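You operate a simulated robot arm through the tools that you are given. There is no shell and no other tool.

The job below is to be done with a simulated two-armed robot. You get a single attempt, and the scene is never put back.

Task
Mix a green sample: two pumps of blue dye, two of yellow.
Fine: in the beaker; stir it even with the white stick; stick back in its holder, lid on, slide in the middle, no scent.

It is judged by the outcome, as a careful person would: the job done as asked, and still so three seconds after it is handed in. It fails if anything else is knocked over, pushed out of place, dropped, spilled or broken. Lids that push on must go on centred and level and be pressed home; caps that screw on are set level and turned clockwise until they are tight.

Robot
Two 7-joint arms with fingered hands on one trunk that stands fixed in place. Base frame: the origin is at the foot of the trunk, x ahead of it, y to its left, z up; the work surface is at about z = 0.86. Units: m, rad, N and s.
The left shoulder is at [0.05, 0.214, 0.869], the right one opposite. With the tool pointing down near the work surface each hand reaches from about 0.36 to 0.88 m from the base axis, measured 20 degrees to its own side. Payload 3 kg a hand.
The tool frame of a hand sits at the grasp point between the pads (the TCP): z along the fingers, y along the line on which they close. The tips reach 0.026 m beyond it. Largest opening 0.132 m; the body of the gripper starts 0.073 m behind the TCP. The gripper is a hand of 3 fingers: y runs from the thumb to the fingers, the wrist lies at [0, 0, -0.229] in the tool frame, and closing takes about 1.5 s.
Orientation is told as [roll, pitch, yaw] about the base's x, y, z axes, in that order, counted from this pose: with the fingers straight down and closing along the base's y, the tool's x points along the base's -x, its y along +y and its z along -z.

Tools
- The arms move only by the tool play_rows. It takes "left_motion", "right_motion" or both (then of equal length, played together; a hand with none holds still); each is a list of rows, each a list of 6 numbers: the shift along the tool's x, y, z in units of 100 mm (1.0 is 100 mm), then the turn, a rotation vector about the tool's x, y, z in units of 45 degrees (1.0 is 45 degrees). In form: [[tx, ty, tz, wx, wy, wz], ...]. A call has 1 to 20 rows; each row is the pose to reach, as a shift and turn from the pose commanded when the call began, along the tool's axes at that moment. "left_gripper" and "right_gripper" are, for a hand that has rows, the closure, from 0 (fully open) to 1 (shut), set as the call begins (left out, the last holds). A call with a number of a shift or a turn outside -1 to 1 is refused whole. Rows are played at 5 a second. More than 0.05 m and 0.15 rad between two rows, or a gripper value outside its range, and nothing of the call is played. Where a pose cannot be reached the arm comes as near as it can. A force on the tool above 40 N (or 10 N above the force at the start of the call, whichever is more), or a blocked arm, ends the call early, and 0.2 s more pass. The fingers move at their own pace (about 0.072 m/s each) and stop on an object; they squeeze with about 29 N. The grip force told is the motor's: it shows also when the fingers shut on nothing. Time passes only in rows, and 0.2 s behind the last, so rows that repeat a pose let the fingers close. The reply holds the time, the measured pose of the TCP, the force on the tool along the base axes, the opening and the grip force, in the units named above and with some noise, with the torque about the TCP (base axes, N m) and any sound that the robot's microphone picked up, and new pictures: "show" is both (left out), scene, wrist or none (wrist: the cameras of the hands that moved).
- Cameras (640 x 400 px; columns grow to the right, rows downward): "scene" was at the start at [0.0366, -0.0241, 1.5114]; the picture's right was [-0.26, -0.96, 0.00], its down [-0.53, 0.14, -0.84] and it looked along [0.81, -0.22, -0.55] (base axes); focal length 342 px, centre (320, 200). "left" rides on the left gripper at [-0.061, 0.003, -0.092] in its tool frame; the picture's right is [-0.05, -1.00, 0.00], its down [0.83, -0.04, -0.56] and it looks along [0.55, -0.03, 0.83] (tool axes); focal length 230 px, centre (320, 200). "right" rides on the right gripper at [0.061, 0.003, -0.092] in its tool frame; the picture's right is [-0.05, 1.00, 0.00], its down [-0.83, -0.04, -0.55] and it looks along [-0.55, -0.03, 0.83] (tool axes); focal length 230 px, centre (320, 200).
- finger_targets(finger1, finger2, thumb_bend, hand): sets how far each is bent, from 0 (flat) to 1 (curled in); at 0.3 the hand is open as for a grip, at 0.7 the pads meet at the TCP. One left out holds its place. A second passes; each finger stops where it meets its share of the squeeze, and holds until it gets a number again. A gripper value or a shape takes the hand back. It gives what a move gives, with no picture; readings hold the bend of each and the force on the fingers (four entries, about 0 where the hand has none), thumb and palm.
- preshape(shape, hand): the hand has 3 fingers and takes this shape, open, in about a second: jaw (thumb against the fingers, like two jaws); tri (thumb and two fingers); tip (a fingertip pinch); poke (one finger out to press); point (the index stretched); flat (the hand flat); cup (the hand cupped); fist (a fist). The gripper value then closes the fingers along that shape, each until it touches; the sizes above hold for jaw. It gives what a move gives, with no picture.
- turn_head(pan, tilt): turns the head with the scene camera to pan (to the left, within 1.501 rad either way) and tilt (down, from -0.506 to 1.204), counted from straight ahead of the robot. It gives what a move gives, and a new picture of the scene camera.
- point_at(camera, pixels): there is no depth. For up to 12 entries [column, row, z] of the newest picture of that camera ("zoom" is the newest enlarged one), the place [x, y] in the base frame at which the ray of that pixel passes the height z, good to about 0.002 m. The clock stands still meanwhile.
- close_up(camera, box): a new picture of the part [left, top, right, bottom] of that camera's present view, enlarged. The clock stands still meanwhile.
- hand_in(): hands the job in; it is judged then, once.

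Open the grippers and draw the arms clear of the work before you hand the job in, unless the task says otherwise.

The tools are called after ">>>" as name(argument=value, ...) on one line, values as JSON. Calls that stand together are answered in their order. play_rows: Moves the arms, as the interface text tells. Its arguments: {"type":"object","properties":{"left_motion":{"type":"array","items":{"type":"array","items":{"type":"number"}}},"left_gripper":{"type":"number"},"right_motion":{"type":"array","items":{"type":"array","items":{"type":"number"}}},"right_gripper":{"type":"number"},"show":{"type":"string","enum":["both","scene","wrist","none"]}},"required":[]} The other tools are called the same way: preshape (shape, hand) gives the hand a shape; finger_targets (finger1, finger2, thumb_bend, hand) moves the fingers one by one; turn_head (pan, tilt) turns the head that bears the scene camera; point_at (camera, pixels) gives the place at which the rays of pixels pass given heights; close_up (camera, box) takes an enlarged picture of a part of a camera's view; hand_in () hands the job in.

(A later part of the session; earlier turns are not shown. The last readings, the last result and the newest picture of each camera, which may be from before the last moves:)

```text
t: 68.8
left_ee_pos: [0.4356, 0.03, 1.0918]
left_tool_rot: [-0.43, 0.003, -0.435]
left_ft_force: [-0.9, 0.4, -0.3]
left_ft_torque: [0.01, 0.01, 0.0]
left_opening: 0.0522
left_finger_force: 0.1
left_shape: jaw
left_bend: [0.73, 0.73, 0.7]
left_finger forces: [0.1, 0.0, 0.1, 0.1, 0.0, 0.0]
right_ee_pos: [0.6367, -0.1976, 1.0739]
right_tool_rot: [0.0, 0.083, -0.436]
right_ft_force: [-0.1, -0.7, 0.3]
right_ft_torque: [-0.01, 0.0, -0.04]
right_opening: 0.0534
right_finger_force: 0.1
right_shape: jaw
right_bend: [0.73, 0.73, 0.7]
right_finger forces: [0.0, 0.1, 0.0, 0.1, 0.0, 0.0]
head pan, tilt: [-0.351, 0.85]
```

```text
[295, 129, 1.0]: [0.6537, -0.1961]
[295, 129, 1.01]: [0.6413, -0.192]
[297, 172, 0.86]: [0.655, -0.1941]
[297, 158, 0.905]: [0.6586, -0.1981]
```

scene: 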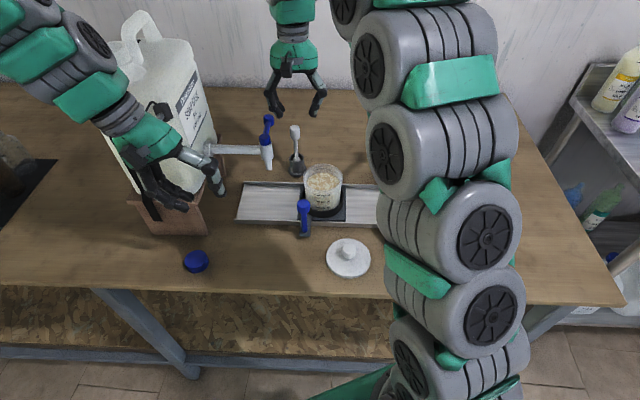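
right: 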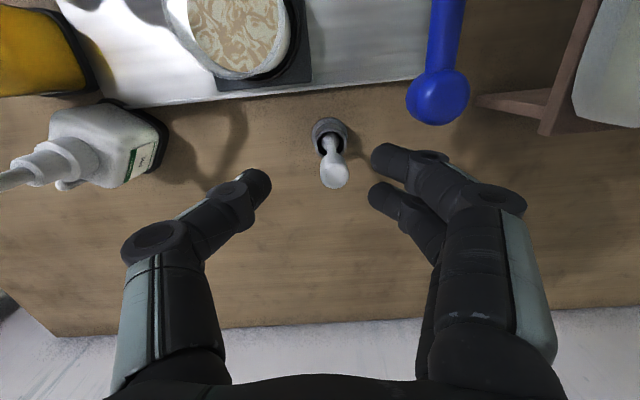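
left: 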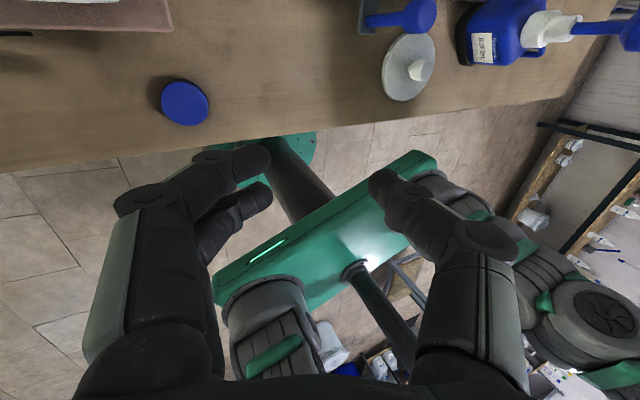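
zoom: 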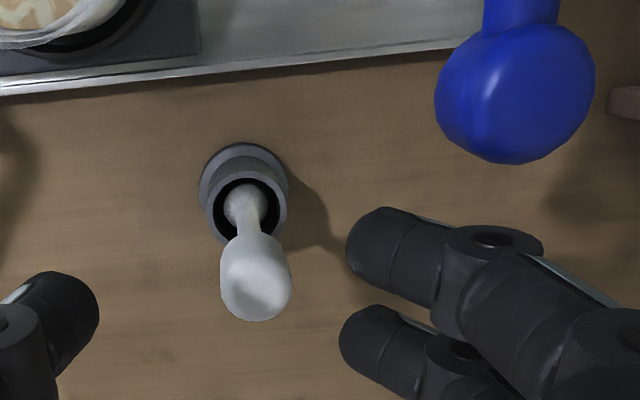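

Stick head: X'≈0.678, Y'≈0.099 in slide-aligned coordinates, versus my hand at (0.661,0.089). I shift 1.8 cm forward and 1 cm left, still above it, and check.

>>> play_rows(right_motion=[[-0.09, 0.05, -0.007, 0, 0, 0], [-0.179, 0.1, -0.015, 0, 0, 0], [-0.179, 0.1, -0.015, 0, 0, 0], [-0.179, 0.1, -0.015, 0, 0, 0]], show="both")

>>> close_up(camera="right", box=[250, 60, 470, 220])

>>> close_up(camera="scene", box=[235, 60, 355, 180])

```text
t: 69.8
left_ee_pos: [0.4364, 0.0311, 1.0937]
left_tool_rot: [-0.43, 0.001, -0.435]
left_ft_force: [1.0, 0.7, -0.7]
left_ft_torque: [0.0, -0.01, 0.02]
left_opening: 0.0522
left_finger_force: 0.0
left_shape: jaw
left_bend: [0.73, 0.73, 0.7]
left_finger forces: [0.0, 0.0, 0.0, 0.1, 0.0, 0.0]
right_ee_pos: [0.6564, -0.1948, 1.0741]
right_tool_rot: [0.001, 0.083, -0.436]
right_ft_force: [0.4, 0.4, 0.3]
right_ft_torque: [-0.02, -0.03, 0.0]
right_opening: 0.0532
right_finger_force: 0.1
right_shape: jaw
right_bend: [0.73, 0.73, 0.7]
right_finger forces: [0.0, 0.0, 0.0, 0.0, 0.1, 0.0]
head pan, tilt: [-0.351, 0.85]
```

scene: 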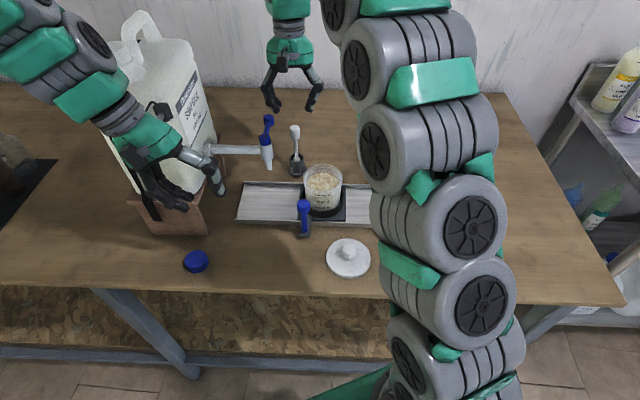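
right: 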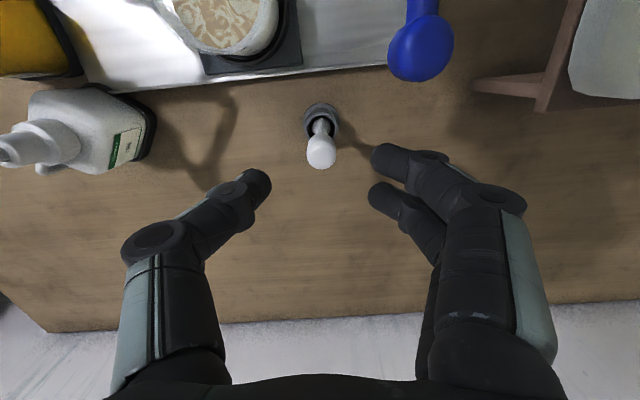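

```text
2.50 times, centred on (360, 140) of right
```

zoom: 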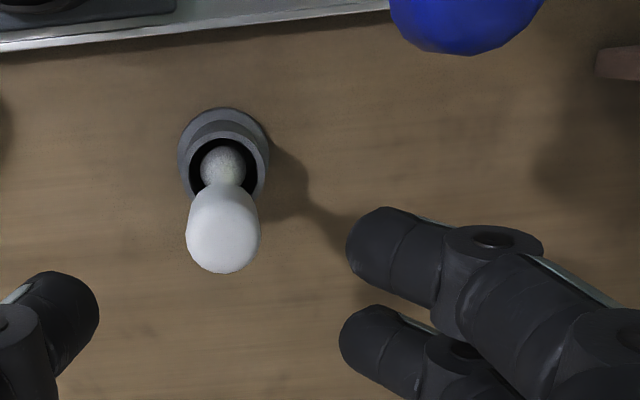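

```text
3.33 times, centred on (295, 120) of scene
```

zoom: 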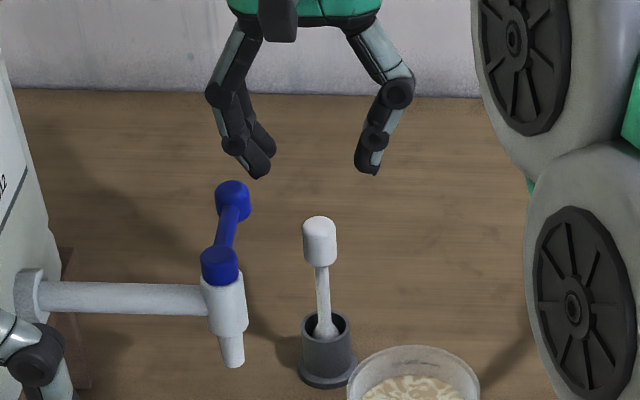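

The stick is centred between the fingers (col 321), about 4 mm further forward. I descend vertically in two parts with that correction, watching the lever gap.

>>> play_rows(right_motion=[[-0.04, 0, 0.1, 0, 0, 0], [-0.06, 0, 0.2, 0, 0, 0], [-0.07, 0, 0.3, 0, 0, 0], [-0.08, 0, 0.42, 0, 0, 0], [-0.08, 0, 0.42, 0, 0, 0]], show="both")

>>> close_up(camera="scene", box=[235, 60, 355, 180])

```text
t: 71.0
left_ee_pos: [0.4357, 0.0311, 1.0932]
left_tool_rot: [-0.431, 0.002, -0.435]
left_ft_force: [0.7, 0.5, -0.3]
left_ft_torque: [-0.02, 0.01, 0.0]
left_opening: 0.0522
left_finger_force: 0.1
left_shape: jaw
left_bend: [0.73, 0.73, 0.7]
left_finger forces: [0.1, 0.0, 0.1, 0.1, 0.0, 0.1]
right_ee_pos: [0.6621, -0.1983, 1.0294]
right_tool_rot: [0.001, 0.085, -0.436]
right_ft_force: [1.0, 0.6, -0.3]
right_ft_torque: [-0.02, -0.01, 0.0]
right_opening: 0.0531
right_finger_force: 0.0
right_shape: jaw
right_bend: [0.73, 0.73, 0.7]
right_finger forces: [0.0, 0.1, 0.0, 0.0, 0.1, 0.0]
head pan, tilt: [-0.351, 0.85]
```

scene: 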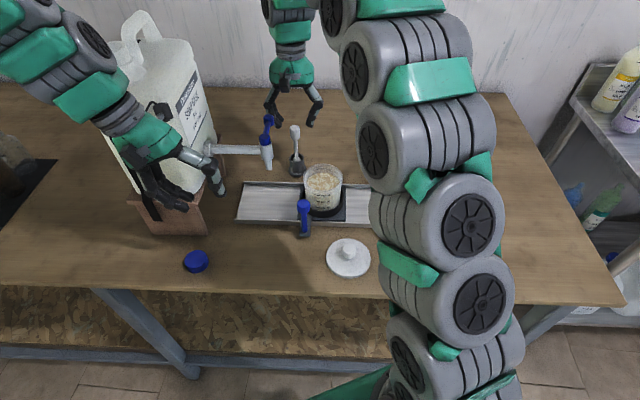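
right: 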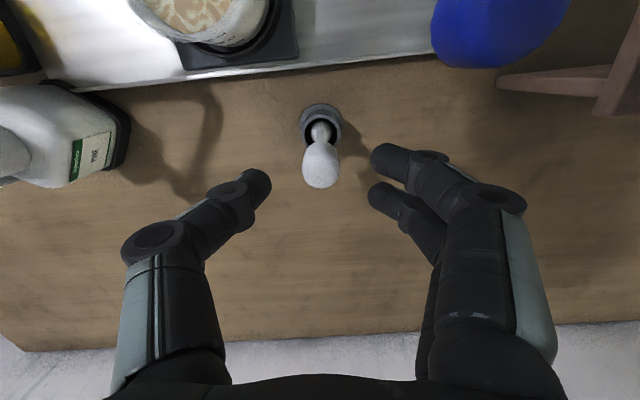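

```text
3.33 times, centred on (295, 120) of scene
```

zoom: 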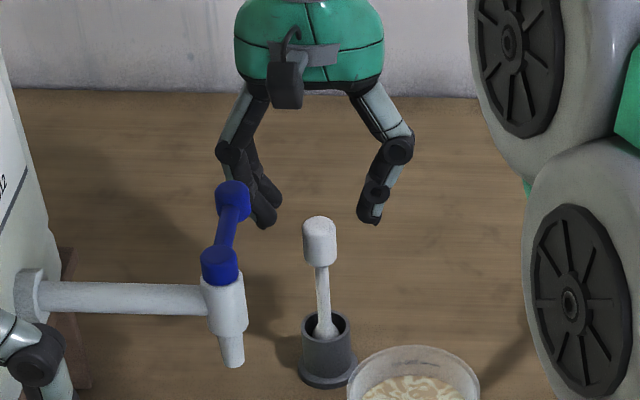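

The stick head remains centred at (320,178). I go down the last 4.2 cm so the pads meet the stick's head.

>>> play_rows(right_motion=[[-0.015, 0, 0.1, 0, 0, 0], [-0.03, 0, 0.2, 0, 0, 0], [-0.04, 0, 0.3, 0, 0, 0], [-0.05, 0, 0.424, 0, 0, 0], [-0.05, 0, 0.424, 0, 0, 0]], show="both")

>>> close_up(camera="scene", box=[235, 60, 355, 180])

```text
t: 72.2
left_ee_pos: [0.4356, 0.03, 1.0921]
left_tool_rot: [-0.431, 0.002, -0.435]
left_ft_force: [-0.3, 0.0, -0.1]
left_ft_torque: [0.0, 0.02, 0.02]
left_opening: 0.0524
left_finger_force: 0.1
left_shape: jaw
left_bend: [0.73, 0.73, 0.7]
left_finger forces: [0.0, 0.0, 0.0, 0.0, 0.0, 0.0]
right_ee_pos: [0.6629, -0.1981, 0.9878]
right_tool_rot: [0.0, 0.083, -0.436]
right_ft_force: [-0.9, 0.2, -0.7]
right_ft_torque: [-0.04, -0.01, 0.02]
right_opening: 0.0534
right_finger_force: 0.1
right_shape: jaw
right_bend: [0.73, 0.73, 0.7]
right_finger forces: [0.0, 0.0, 0.1, 0.0, 0.1, 0.0]
head pan, tilt: [-0.351, 0.85]
```

scene: 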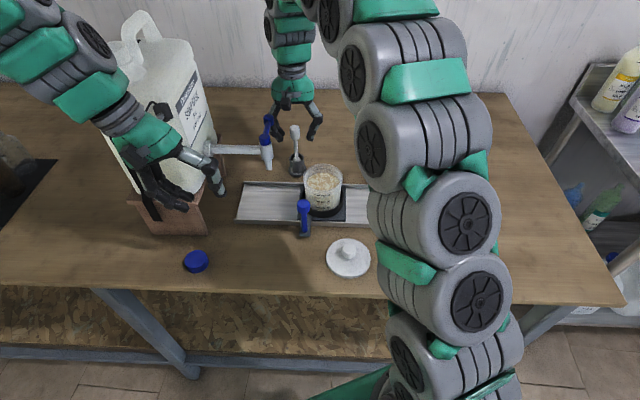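
right: 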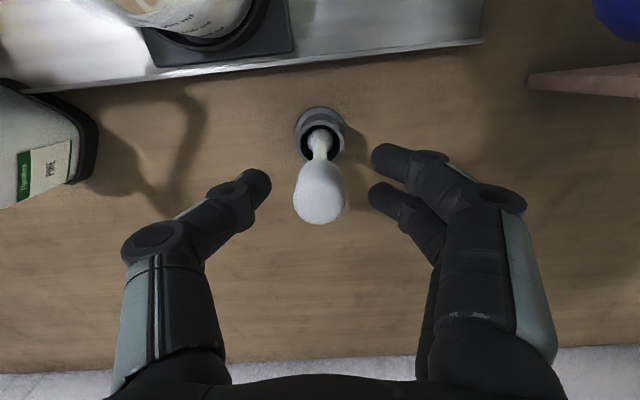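

```text
3.33 times, centred on (295, 120) of scene
```

zoom: 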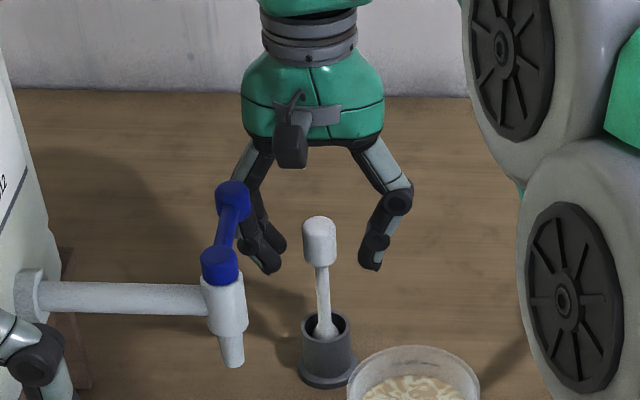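

The stick's head (320,195) is between the pads, with tips level with its lower edge. I close the hand.

>>> play_rows(right_motion=[[0, 0, 0, 0, 0, 0], [0, 0, 0, 0, 0, 0], [0, 0, 0, 0, 0, 0], [0, 0, 0, 0, 0, 0], [0, 0, 0, 0, 0, 0], [0, 0, 0, 0, 0, 0]], right_gripper=1.0, show="both")

>>> close_up(camera="scene", box=[245, 80, 345, 180])

>>> close_up(camera="right", box=[220, 80, 420, 240])

```text
t: 73.6
left_ee_pos: [0.4357, 0.03, 1.0934]
left_tool_rot: [-0.43, 0.002, -0.433]
left_ft_force: [0.7, 0.1, 0.1]
left_ft_torque: [0.0, 0.0, 0.01]
left_opening: 0.0526
left_finger_force: 0.1
left_shape: jaw
left_bend: [0.73, 0.73, 0.7]
left_finger forces: [0.1, 0.0, 0.0, 0.0, 0.1, 0.0]
right_ee_pos: [0.6628, -0.1979, 0.988]
right_tool_rot: [0.0, 0.083, -0.435]
right_ft_force: [-0.2, -0.5, 0.4]
right_ft_torque: [-0.02, 0.0, -0.04]
right_opening: 0.0133
right_finger_force: 29.4
right_shape: jaw
right_bend: [0.72, 0.71, 0.7]
right_finger forces: [13.9, 10.7, 0.0, 0.0, 24.2, 0.0]
head pan, tilt: [-0.351, 0.85]
```

scene: 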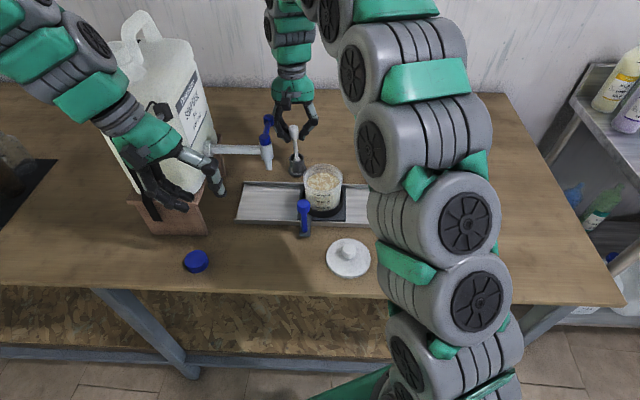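
right: 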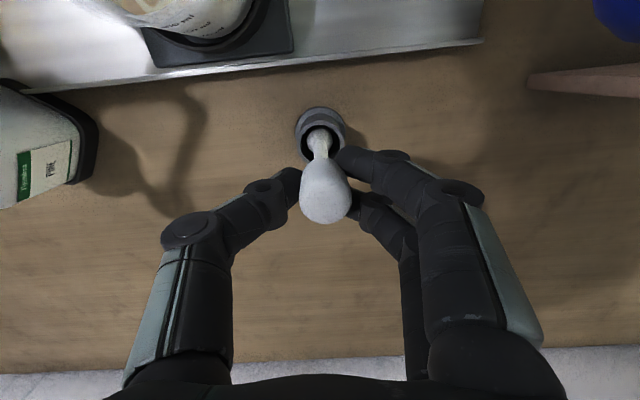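

```text
4.00 times, centred on (295, 130) of scene
```

zoom: 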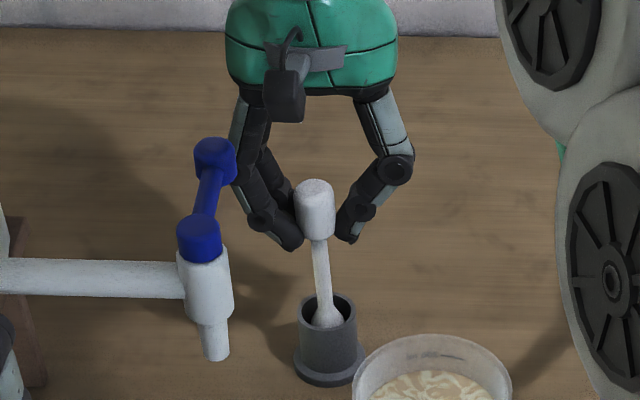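

```text
2.50 times, centred on (320, 160) of right
```

zoom: 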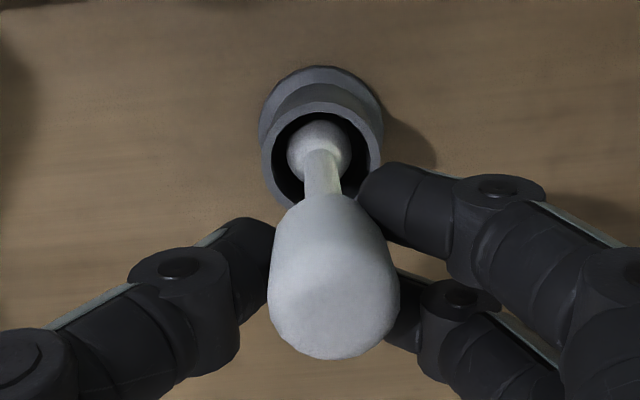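

The stick is held firmly (14/11/24 N on fingers and thumb). I lift it straight up 6 cm to clear the holder (its grasp pose was (0.6628,-0.1980,0.988)).

>>> play_rows(right_motion=[[0.008, 0, -0.1, 0, 0, 0], [0.017, 0, -0.2, 0, 0, 0], [0.025, 0, -0.3, 0, 0, 0], [0.033, 0, -0.4, 0, 0, 0], [0.041, 0, -0.5, 0, 0, 0], [0.05, 0, -0.6, 0, 0, 0], [0.05, 0, -0.6, 0, 0, 0]], show="both")

>>> close_up(camera="scene", box=[245, 80, 345, 180])

```text
t: 75.2
left_ee_pos: [0.4352, 0.0325, 1.0939]
left_tool_rot: [-0.431, 0.0, -0.434]
left_ft_force: [0.2, -0.6, 0.7]
left_ft_torque: [-0.04, 0.0, -0.02]
left_opening: 0.0525
left_finger_force: 0.1
left_shape: jaw
left_bend: [0.73, 0.73, 0.7]
left_finger forces: [0.0, 0.1, 0.0, 0.1, 0.0, 0.0]
right_ee_pos: [0.6639, -0.2001, 1.0485]
right_tool_rot: [-0.001, 0.085, -0.435]
right_ft_force: [-0.1, 0.0, -0.4]
right_ft_torque: [0.01, 0.0, -0.03]
right_opening: 0.0132
right_finger_force: 28.6
right_shape: jaw
right_bend: [0.72, 0.71, 0.7]
right_finger forces: [14.2, 11.3, 0.0, 0.1, 24.0, 0.0]
head pan, tilt: [-0.351, 0.85]
```

scene: 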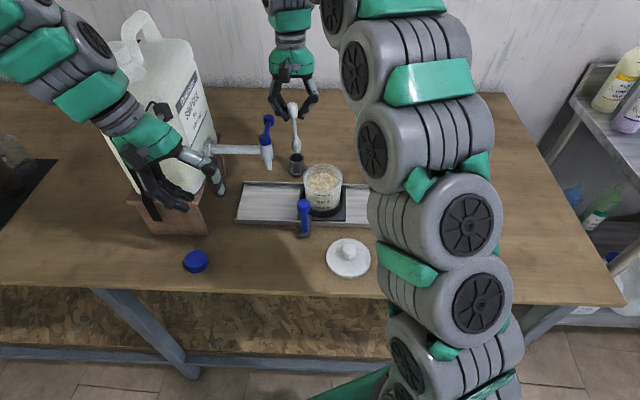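
right: 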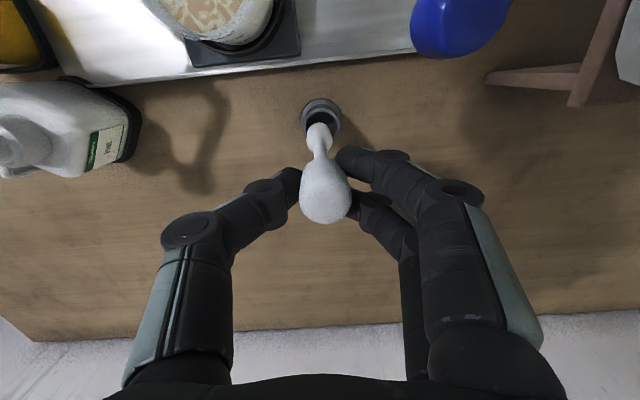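

```text
4.00 times, centred on (295, 130) of scene
```

zoom: 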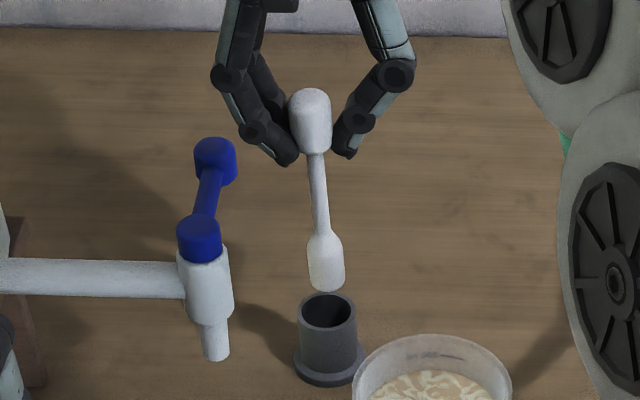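

The paddle end is clear of the holder's rim by about 1.4 cm. I move the stick to the right (behind the beaker), rising a bit, away from the tap.

>>> play_rows(right_motion=[[0.008, -0.05, -0.1, 0, 0, 0], [0.012, -0.25, -0.15, 0, 0, 0], [0.012, -0.45, -0.15, 0, 0, 0], [0.012, -0.65, -0.15, 0, 0, 0], [0.012, -0.8, -0.15, 0, 0, 0], [0.012, -0.8, -0.15, 0, 0, 0]], show="both")

```text
t: 76.6
left_ee_pos: [0.4357, 0.0309, 1.0938]
left_tool_rot: [-0.431, 0.003, -0.434]
left_ft_force: [0.6, -0.2, 0.2]
left_ft_torque: [0.0, 0.02, 0.0]
left_opening: 0.0521
left_finger_force: 0.0
left_shape: jaw
left_bend: [0.73, 0.73, 0.7]
left_finger forces: [0.1, 0.0, 0.0, 0.0, 0.1, 0.0]
right_ee_pos: [0.6293, -0.2727, 1.0635]
right_tool_rot: [0.0, 0.084, -0.437]
right_ft_force: [0.2, -0.8, -0.4]
right_ft_torque: [-0.02, -0.03, 0.0]
right_opening: 0.0132
right_finger_force: 29.4
right_shape: jaw
right_bend: [0.72, 0.71, 0.7]
right_finger forces: [14.3, 11.6, 0.0, 0.2, 24.0, 0.0]
head pan, tilt: [-0.351, 0.85]
```

scene: 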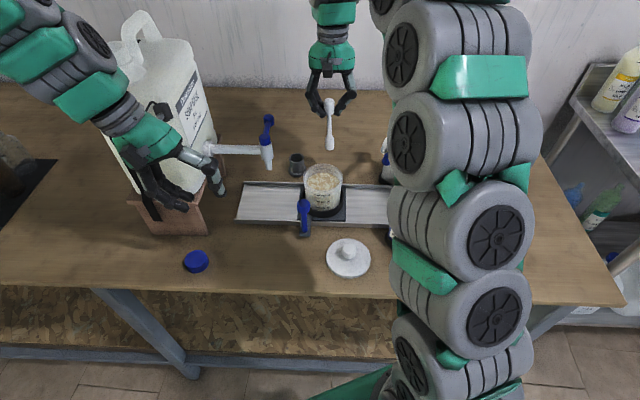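
right: 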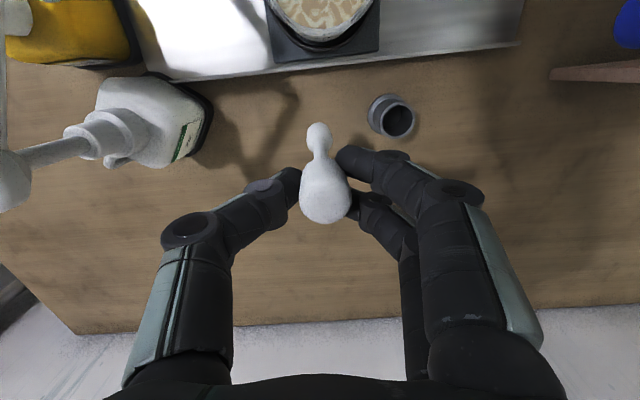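

The stick hangs free behind the beaker. I measure the beaker's rim precisely from the scene and the empty holder from the right view.

>>> close_up(camera="scene", box=[290, 140, 360, 240])

>>> close_up(camera="right", box=[220, 0, 440, 160])

```text
4.00 times, centred on (325, 190) of scene
```

zoom: 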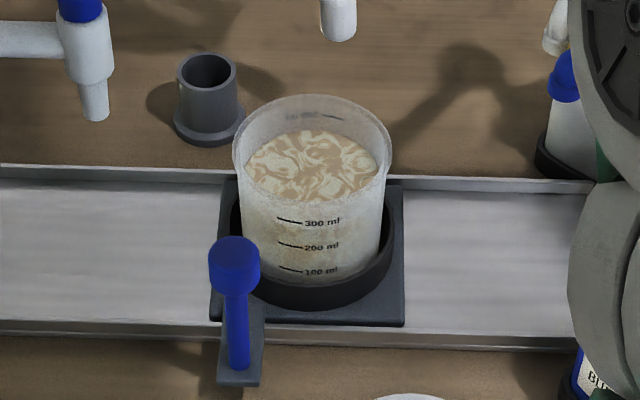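

```text
2.50 times, centred on (330, 80) of right
```

zoom: 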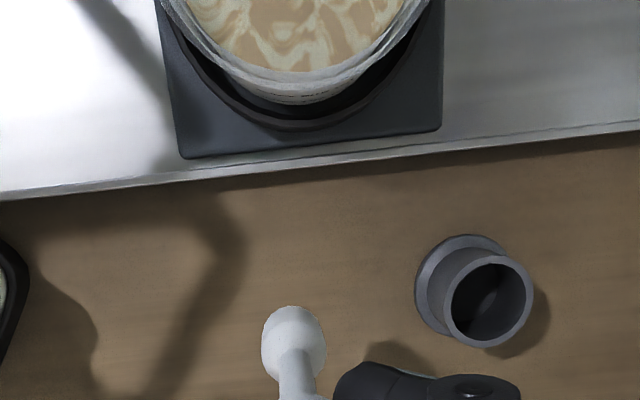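

I compute the beaker's rim centre (scene px (323,178)), base, and holder rim.

>>> point_at(camera="scene", pixels=[[322.9, 178, 0.97], [322.9, 178, 0.975], [322.9, 178, 0.98], [303.3, 177.5, 0.975], [342.5, 178.5, 0.975], [322, 199, 0.88], [296.75, 158, 0.905], [296.75, 158, 0.91], [297, 171, 0.865], [330, 148, 0.94], [330, 148, 0.95]])

>>> point_at(camera="right", pixels=[[398.8, 122, 0.905], [398.8, 122, 0.91], [318, 127, 0.94], [318, 127, 0.93], [320, 32, 0.975], [327, 50, 0.87]])

```text
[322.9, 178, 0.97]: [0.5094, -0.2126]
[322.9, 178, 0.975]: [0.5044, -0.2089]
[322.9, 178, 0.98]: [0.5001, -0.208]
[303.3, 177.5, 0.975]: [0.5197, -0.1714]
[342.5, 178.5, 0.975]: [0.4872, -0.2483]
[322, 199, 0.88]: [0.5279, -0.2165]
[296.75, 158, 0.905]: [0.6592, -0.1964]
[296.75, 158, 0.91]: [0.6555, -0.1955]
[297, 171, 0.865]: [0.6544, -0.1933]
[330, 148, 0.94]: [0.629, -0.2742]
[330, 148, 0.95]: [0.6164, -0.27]
```

```text
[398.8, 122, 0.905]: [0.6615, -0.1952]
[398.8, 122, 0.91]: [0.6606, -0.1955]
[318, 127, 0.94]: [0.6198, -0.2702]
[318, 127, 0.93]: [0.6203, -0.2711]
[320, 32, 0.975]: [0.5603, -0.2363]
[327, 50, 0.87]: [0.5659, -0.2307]
```

Combining views: beaker rim centre ≈(0.520,-0.214), rim z≈0.96, radius ≈0.043; the stick's lower end is 12 cm below my TCP and about 8 mm nearer the robot. I rise to clear the rim and move half way over.

>>> play_rows(right_motion=[[0.016, 0, -0.19, 0, 0, 0], [0.032, 0, -0.384, 0, 0, 0], [0.232, 0.03, -0.367, 0, 0, 0], [0.431, 0.06, -0.351, 0, 0, 0], [0.63, 0.09, -0.334, 0, 0, 0], [0.63, 0.09, -0.334, 0, 0, 0]], show="both")

>>> close_up(camera="scene", box=[270, 90, 390, 210])

>>> close_up(camera="right", box=[220, 20, 440, 240])

```text
t: 78.0
left_ee_pos: [0.4354, 0.0309, 1.0932]
left_tool_rot: [-0.43, 0.003, -0.433]
left_ft_force: [0.2, 0.4, 0.1]
left_ft_torque: [0.0, 0.0, 0.01]
left_opening: 0.0525
left_finger_force: 0.0
left_shape: jaw
left_bend: [0.73, 0.73, 0.7]
left_finger forces: [0.0, 0.0, 0.0, 0.0, 0.0, 0.0]
right_ee_pos: [0.5789, -0.2352, 1.102]
right_tool_rot: [0.0, 0.081, -0.437]
right_ft_force: [0.2, -0.4, 0.1]
right_ft_torque: [0.03, 0.02, 0.02]
right_opening: 0.0132
right_finger_force: 28.5
right_shape: jaw
right_bend: [0.72, 0.71, 0.7]
right_finger forces: [15.0, 12.4, 0.0, 0.0, 23.8, 0.0]
head pan, tilt: [-0.351, 0.85]
```

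scene: 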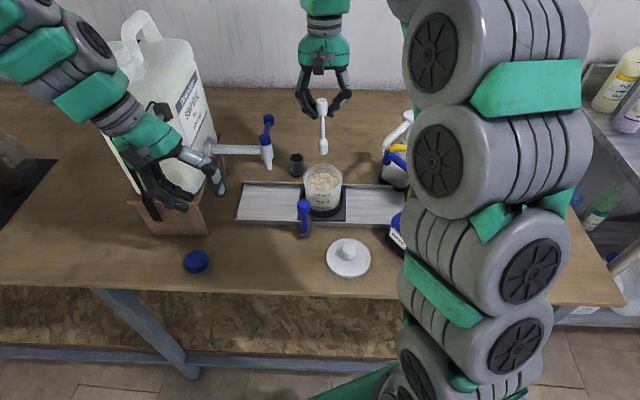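
right: 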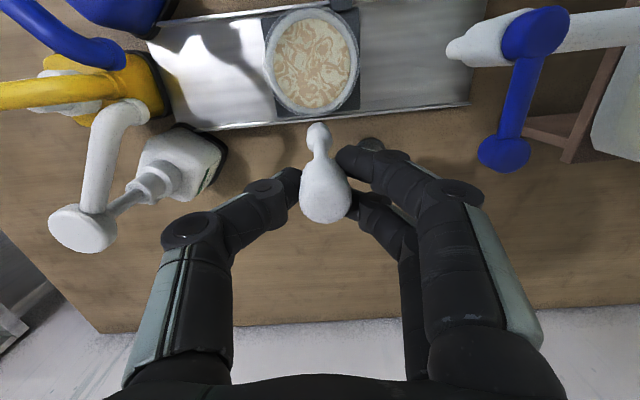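

```text
3.33 times, centred on (330, 150) of scene
```

zoom: 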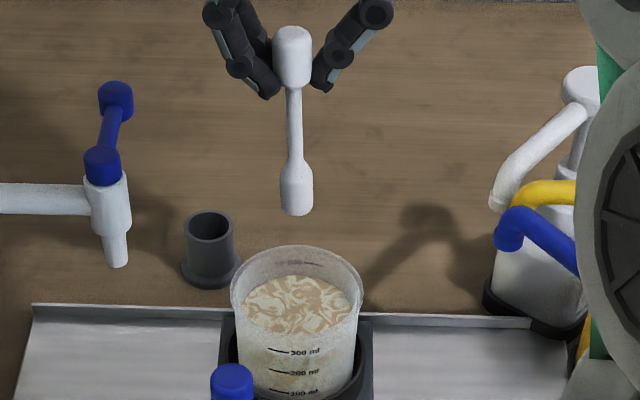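

```text
1.82 times, centred on (330, 130) of right
```

zoom: 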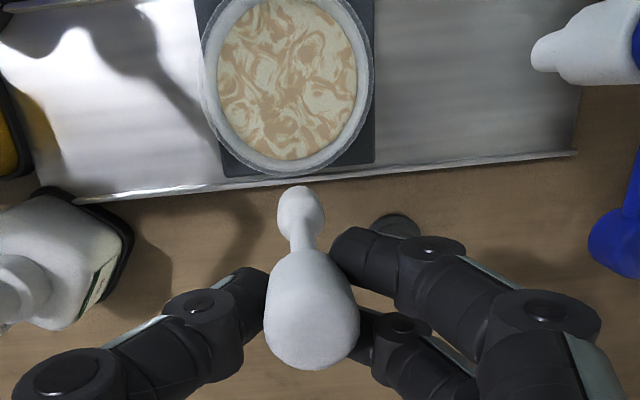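

From this near-overhead view the beaker's centre is at X'≈0.562, Y'≈0.0256, confirming the estimate; the stick's end is about 1 cm toward the robot from the TCP. I centre the stick over the beaker.

>>> play_rows(right_motion=[[0.17, -0.01, 0.014, 0, 0, 0], [0.34, -0.03, 0.028, 0, 0, 0], [0.514, -0.04, 0.043, 0, 0, 0], [0.514, -0.04, 0.043, 0, 0, 0], [0.514, -0.04, 0.043, 0, 0, 0]], show="both")

>>> close_up(camera="scene", box=[270, 90, 390, 210])

>>> close_up(camera="right", box=[220, 0, 440, 160])

```text
t: 79.2
left_ee_pos: [0.4365, 0.0299, 1.0942]
left_tool_rot: [-0.43, 0.002, -0.434]
left_ft_force: [0.6, 0.6, 0.1]
left_ft_torque: [0.01, 0.0, 0.01]
left_opening: 0.0523
left_finger_force: 0.1
left_shape: jaw
left_bend: [0.73, 0.73, 0.7]
left_finger forces: [0.0, 0.1, 0.0, 0.0, 0.0, 0.0]
right_ee_pos: [0.5301, -0.2165, 1.1015]
right_tool_rot: [-0.001, 0.083, -0.437]
right_ft_force: [-0.8, 0.0, -0.2]
right_ft_torque: [-0.02, 0.0, -0.01]
right_opening: 0.0128
right_finger_force: 29.1
right_shape: jaw
right_bend: [0.72, 0.71, 0.7]
right_finger forces: [15.1, 12.8, 0.0, 0.0, 23.9, 0.0]
head pan, tilt: [-0.351, 0.85]
```

scene: 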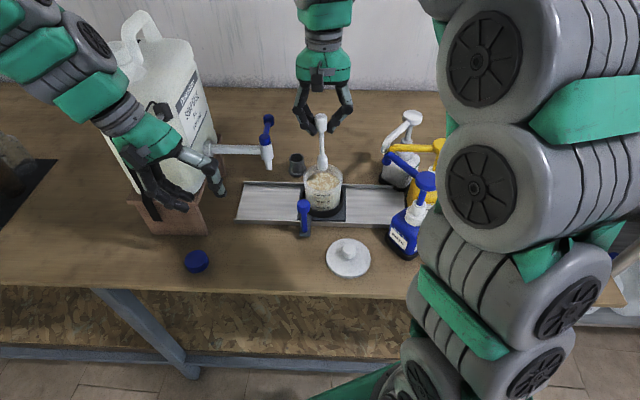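
right: 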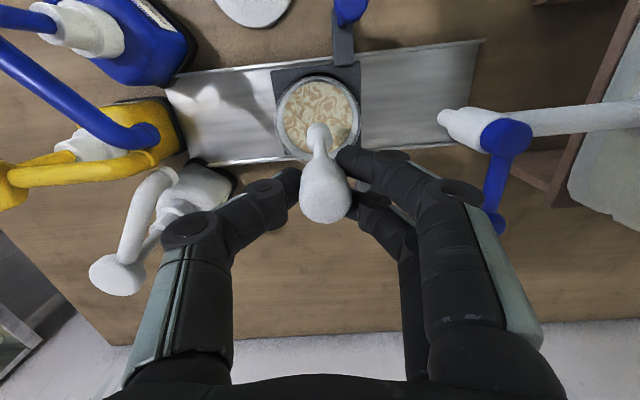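

```text
3.33 times, centred on (330, 150) of scene
```

zoom: 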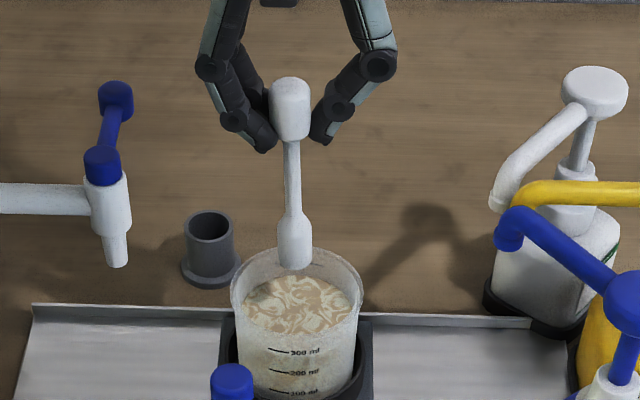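

```text
2.50 times, centred on (330, 80) of right
```

zoom: 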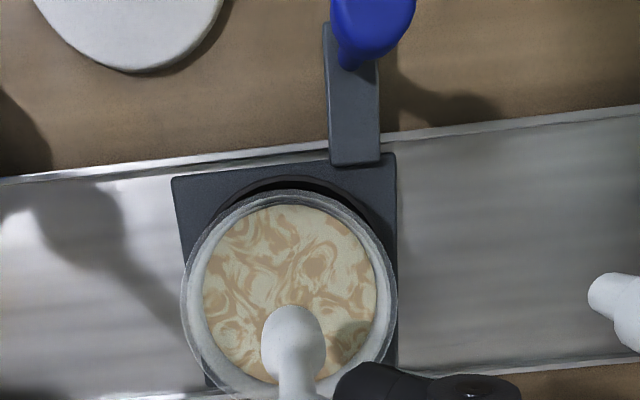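

Stick tip is centred over the beaker within about 4 mm. I lower it into the liquid to about 1.5 cm above the inside bottom, watching the force.

>>> play_rows(right_motion=[[-0.012, 0, 0.15, 0, 0, 0], [-0.025, 0, 0.3, 0, 0, 0], [-0.037, 0, 0.45, 0, 0, 0], [-0.05, 0, 0.6, 0, 0, 0], [-0.062, 0, 0.75, 0, 0, 0], [-0.075, 0, 0.88, 0, 0, 0], [-0.075, 0, 0.88, 0, 0, 0]], show="both")

>>> close_up(camera="scene", box=[270, 90, 390, 230])

>>> close_up(camera="right", box=[220, 20, 440, 180])

```text
t: 80.8
left_ee_pos: [0.4355, 0.0305, 1.0933]
left_tool_rot: [-0.43, 0.0, -0.434]
left_ft_force: [0.0, -0.7, 0.6]
left_ft_torque: [0.01, 0.03, 0.01]
left_opening: 0.0522
left_finger_force: 0.0
left_shape: jaw
left_bend: [0.73, 0.73, 0.7]
left_finger forces: [0.0, 0.0, 0.1, 0.0, 0.1, 0.1]
right_ee_pos: [0.5301, -0.2207, 1.0142]
right_tool_rot: [0.002, 0.083, -0.436]
right_ft_force: [-0.1, -0.4, 0.0]
right_ft_torque: [0.03, 0.01, -0.01]
right_opening: 0.0131
right_finger_force: 29.1
right_shape: jaw
right_bend: [0.72, 0.72, 0.7]
right_finger forces: [15.4, 13.1, 0.1, 0.0, 24.0, 0.0]
head pan, tilt: [-0.351, 0.85]
```

scene: 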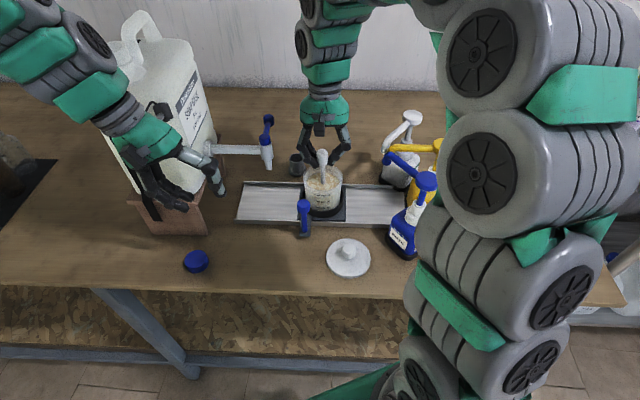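
right: 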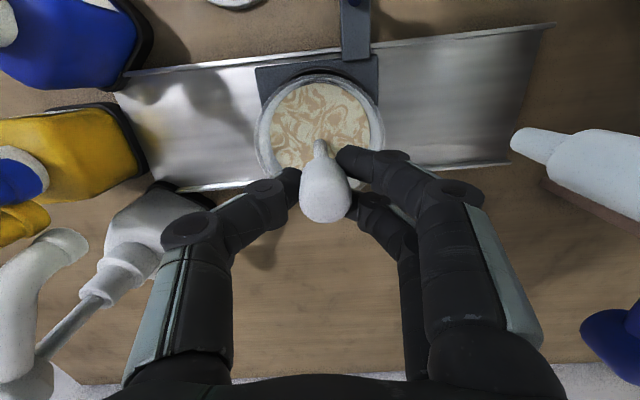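

```text
2.86 times, centred on (330, 160) of scene
```

zoom: 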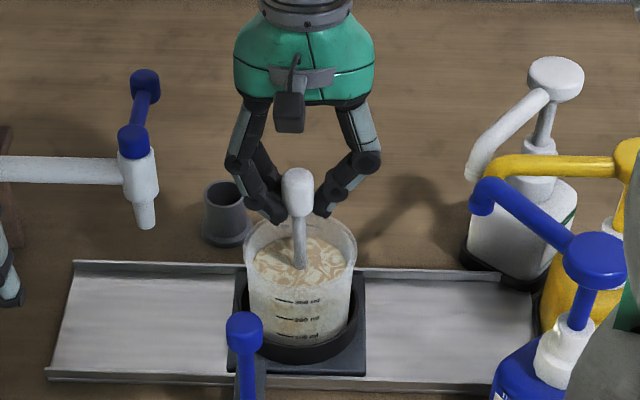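

```text
2.50 times, centred on (330, 100) of right
```

zoom: 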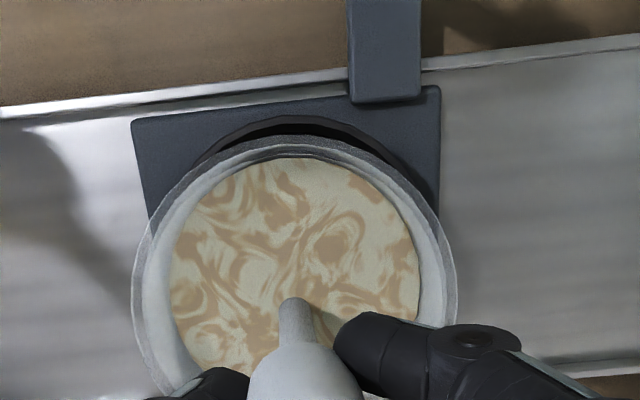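

The stick is in the liquid, no contact force. I stir with circles of 16 mm radius, two turns first.

>>> play_rows(right_motion=[[-0.08, 0, -0.007, 0, 0, 0], [-0.159, 0, -0.013, 0, 0, 0], [-0.113, 0.113, -0.009, 0, 0, 0], [0, 0.16, 0, 0, 0, 0], [0.113, 0.113, 0.009, 0, 0, 0], [0.159, 0, 0.013, 0, 0, 0], [0.113, -0.113, 0.009, 0, 0, 0], [0, -0.16, 0, 0, 0, 0], [-0.113, -0.113, -0.009, 0, 0, 0], [-0.159, 0, -0.013, 0, 0, 0], [-0.113, 0.113, -0.009, 0, 0, 0], [0, 0.16, 0, 0, 0, 0], [0.113, 0.113, 0.009, 0, 0, 0], [0.159, 0, 0.013, 0, 0, 0], [0.113, -0.113, 0.009, 0, 0, 0], [0, -0.16, 0, 0, 0, 0], [-0.113, -0.113, -0.009, 0, 0, 0], [-0.08, 0, -0.007, 0, 0, 0], [0, 0, 0, 0, 0, 0]], show="wrist")

>>> close_up(camera="scene", box=[270, 90, 390, 230])

```text
t: 84.8
left_ee_pos: [0.4362, 0.0307, 1.0929]
left_tool_rot: [-0.432, 0.003, -0.435]
left_ft_force: [-0.7, -0.3, 0.8]
left_ft_torque: [0.01, 0.02, 0.0]
left_opening: 0.0523
left_finger_force: 0.0
left_shape: jaw
left_bend: [0.73, 0.73, 0.7]
left_finger forces: [0.0, 0.1, 0.0, 0.1, 0.0, 0.0]
right_ee_pos: [0.5306, -0.2204, 1.014]
right_tool_rot: [0.001, 0.083, -0.435]
right_ft_force: [-0.4, -0.2, -0.6]
right_ft_torque: [-0.02, -0.04, 0.06]
right_opening: 0.013
right_finger_force: 29.0
right_shape: jaw
right_bend: [0.72, 0.72, 0.7]
right_finger forces: [15.9, 13.5, 0.0, 0.0, 23.9, 0.1]
head pan, tilt: [-0.351, 0.85]
```

right: 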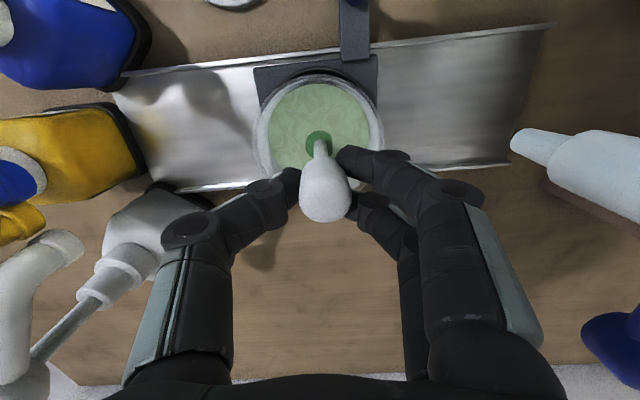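

```text
2.86 times, centred on (330, 160) of scene
```

zoom: 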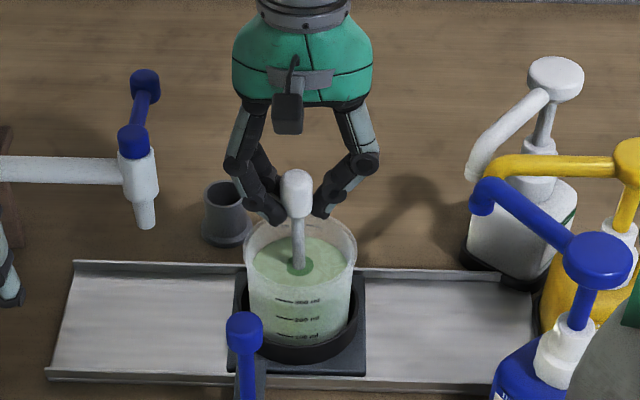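

It's turning green, with faint streaks and a darker ring still at the stick. I stir further.

>>> play_rows(right_motion=[[-0.08, 0, -0.007, 0, 0, 0], [-0.159, 0, -0.013, 0, 0, 0], [-0.113, 0.113, -0.009, 0, 0, 0], [0, 0.16, 0, 0, 0, 0], [0.113, 0.113, 0.009, 0, 0, 0], [0.159, 0, 0.013, 0, 0, 0], [0.113, -0.113, 0.009, 0, 0, 0], [0, -0.16, 0, 0, 0, 0], [-0.113, -0.113, -0.009, 0, 0, 0], [-0.159, 0, -0.013, 0, 0, 0], [-0.113, 0.113, -0.009, 0, 0, 0], [0, 0.16, 0, 0, 0, 0], [0.113, 0.113, 0.009, 0, 0, 0], [0.159, 0, 0.013, 0, 0, 0], [0.113, -0.113, 0.009, 0, 0, 0], [0, -0.16, 0, 0, 0, 0], [-0.113, -0.113, -0.009, 0, 0, 0], [-0.08, 0, -0.007, 0, 0, 0], [0, 0, 0, 0, 0, 0]], show="none")

>>> play_rows(right_motion=[[-0.08, 0, -0.007, 0, 0, 0], [-0.159, 0, -0.013, 0, 0, 0], [-0.113, 0.113, -0.009, 0, 0, 0], [0, 0.16, 0, 0, 0, 0], [0.113, 0.113, 0.009, 0, 0, 0], [0.159, 0, 0.013, 0, 0, 0], [0.113, -0.113, 0.009, 0, 0, 0], [0, -0.16, 0, 0, 0, 0], [-0.113, -0.113, -0.009, 0, 0, 0], [-0.159, 0, -0.013, 0, 0, 0], [-0.113, 0.113, -0.009, 0, 0, 0], [0, 0.16, 0, 0, 0, 0], [0.113, 0.113, 0.009, 0, 0, 0], [0.159, 0, 0.013, 0, 0, 0], [0.113, -0.113, 0.009, 0, 0, 0], [0, -0.16, 0, 0, 0, 0], [-0.113, -0.113, -0.009, 0, 0, 0], [-0.08, 0, -0.007, 0, 0, 0], [0, 0, 0, 0, 0, 0]], show="wrist")

>>> close_up(camera="scene", box=[290, 130, 360, 220])

>>> close_up(camera="right", box=[240, 60, 400, 180])

```text
t: 88.8
left_ee_pos: [0.4357, 0.0315, 1.0933]
left_tool_rot: [-0.432, 0.003, -0.436]
left_ft_force: [0.5, 0.2, -0.1]
left_ft_torque: [-0.03, -0.03, 0.01]
left_opening: 0.0524
left_finger_force: 0.0
left_shape: jaw
left_bend: [0.73, 0.73, 0.7]
left_finger forces: [0.1, 0.0, 0.1, 0.1, 0.0, 0.0]
right_ee_pos: [0.5303, -0.2182, 1.0125]
right_tool_rot: [0.0, 0.084, -0.438]
right_ft_force: [0.6, 0.7, 0.3]
right_ft_torque: [0.0, 0.02, -0.03]
right_opening: 0.0128
right_finger_force: 28.9
right_shape: jaw
right_bend: [0.72, 0.72, 0.7]
right_finger forces: [16.0, 13.6, 0.0, 0.0, 24.0, 0.0]
head pan, tilt: [-0.351, 0.85]
```

```text
t: 92.8
left_ee_pos: [0.4356, 0.031, 1.0946]
left_tool_rot: [-0.431, 0.002, -0.435]
left_ft_force: [-0.2, -0.4, 0.5]
left_ft_torque: [-0.03, 0.01, 0.03]
left_opening: 0.0526
left_finger_force: 0.1
left_shape: jaw
left_bend: [0.73, 0.73, 0.7]
left_finger forces: [0.0, 0.0, 0.0, 0.0, 0.0, 0.1]
right_ee_pos: [0.5306, -0.2164, 1.0132]
right_tool_rot: [-0.001, 0.084, -0.436]
right_ft_force: [-0.2, -0.9, -0.3]
right_ft_torque: [-0.06, -0.02, 0.01]
right_opening: 0.0126
right_finger_force: 29.1
right_shape: jaw
right_bend: [0.72, 0.72, 0.7]
right_finger forces: [16.2, 13.3, 0.0, 0.0, 24.0, 0.0]
head pan, tilt: [-0.351, 0.85]
```

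right: 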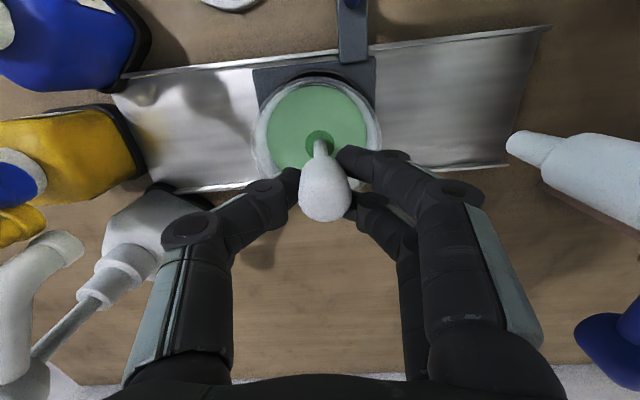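

```text
4.44 times, centred on (325, 175) of scene
```

zoom: 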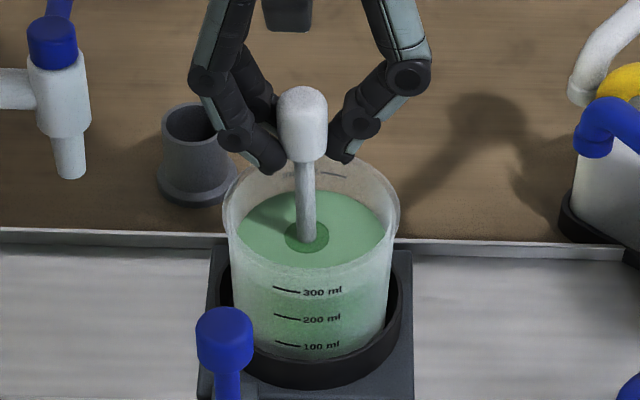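

```text
3.33 times, centred on (320, 120) of right
```

zoom: 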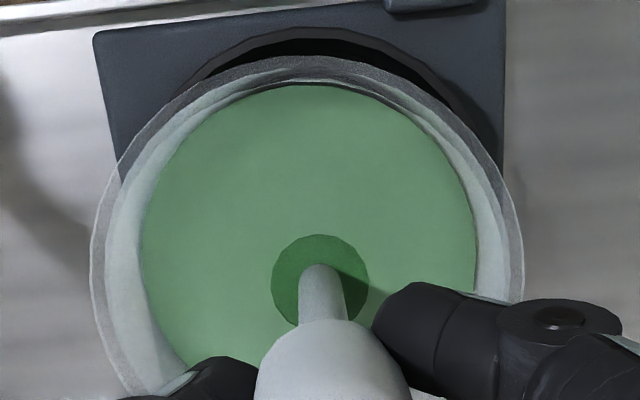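

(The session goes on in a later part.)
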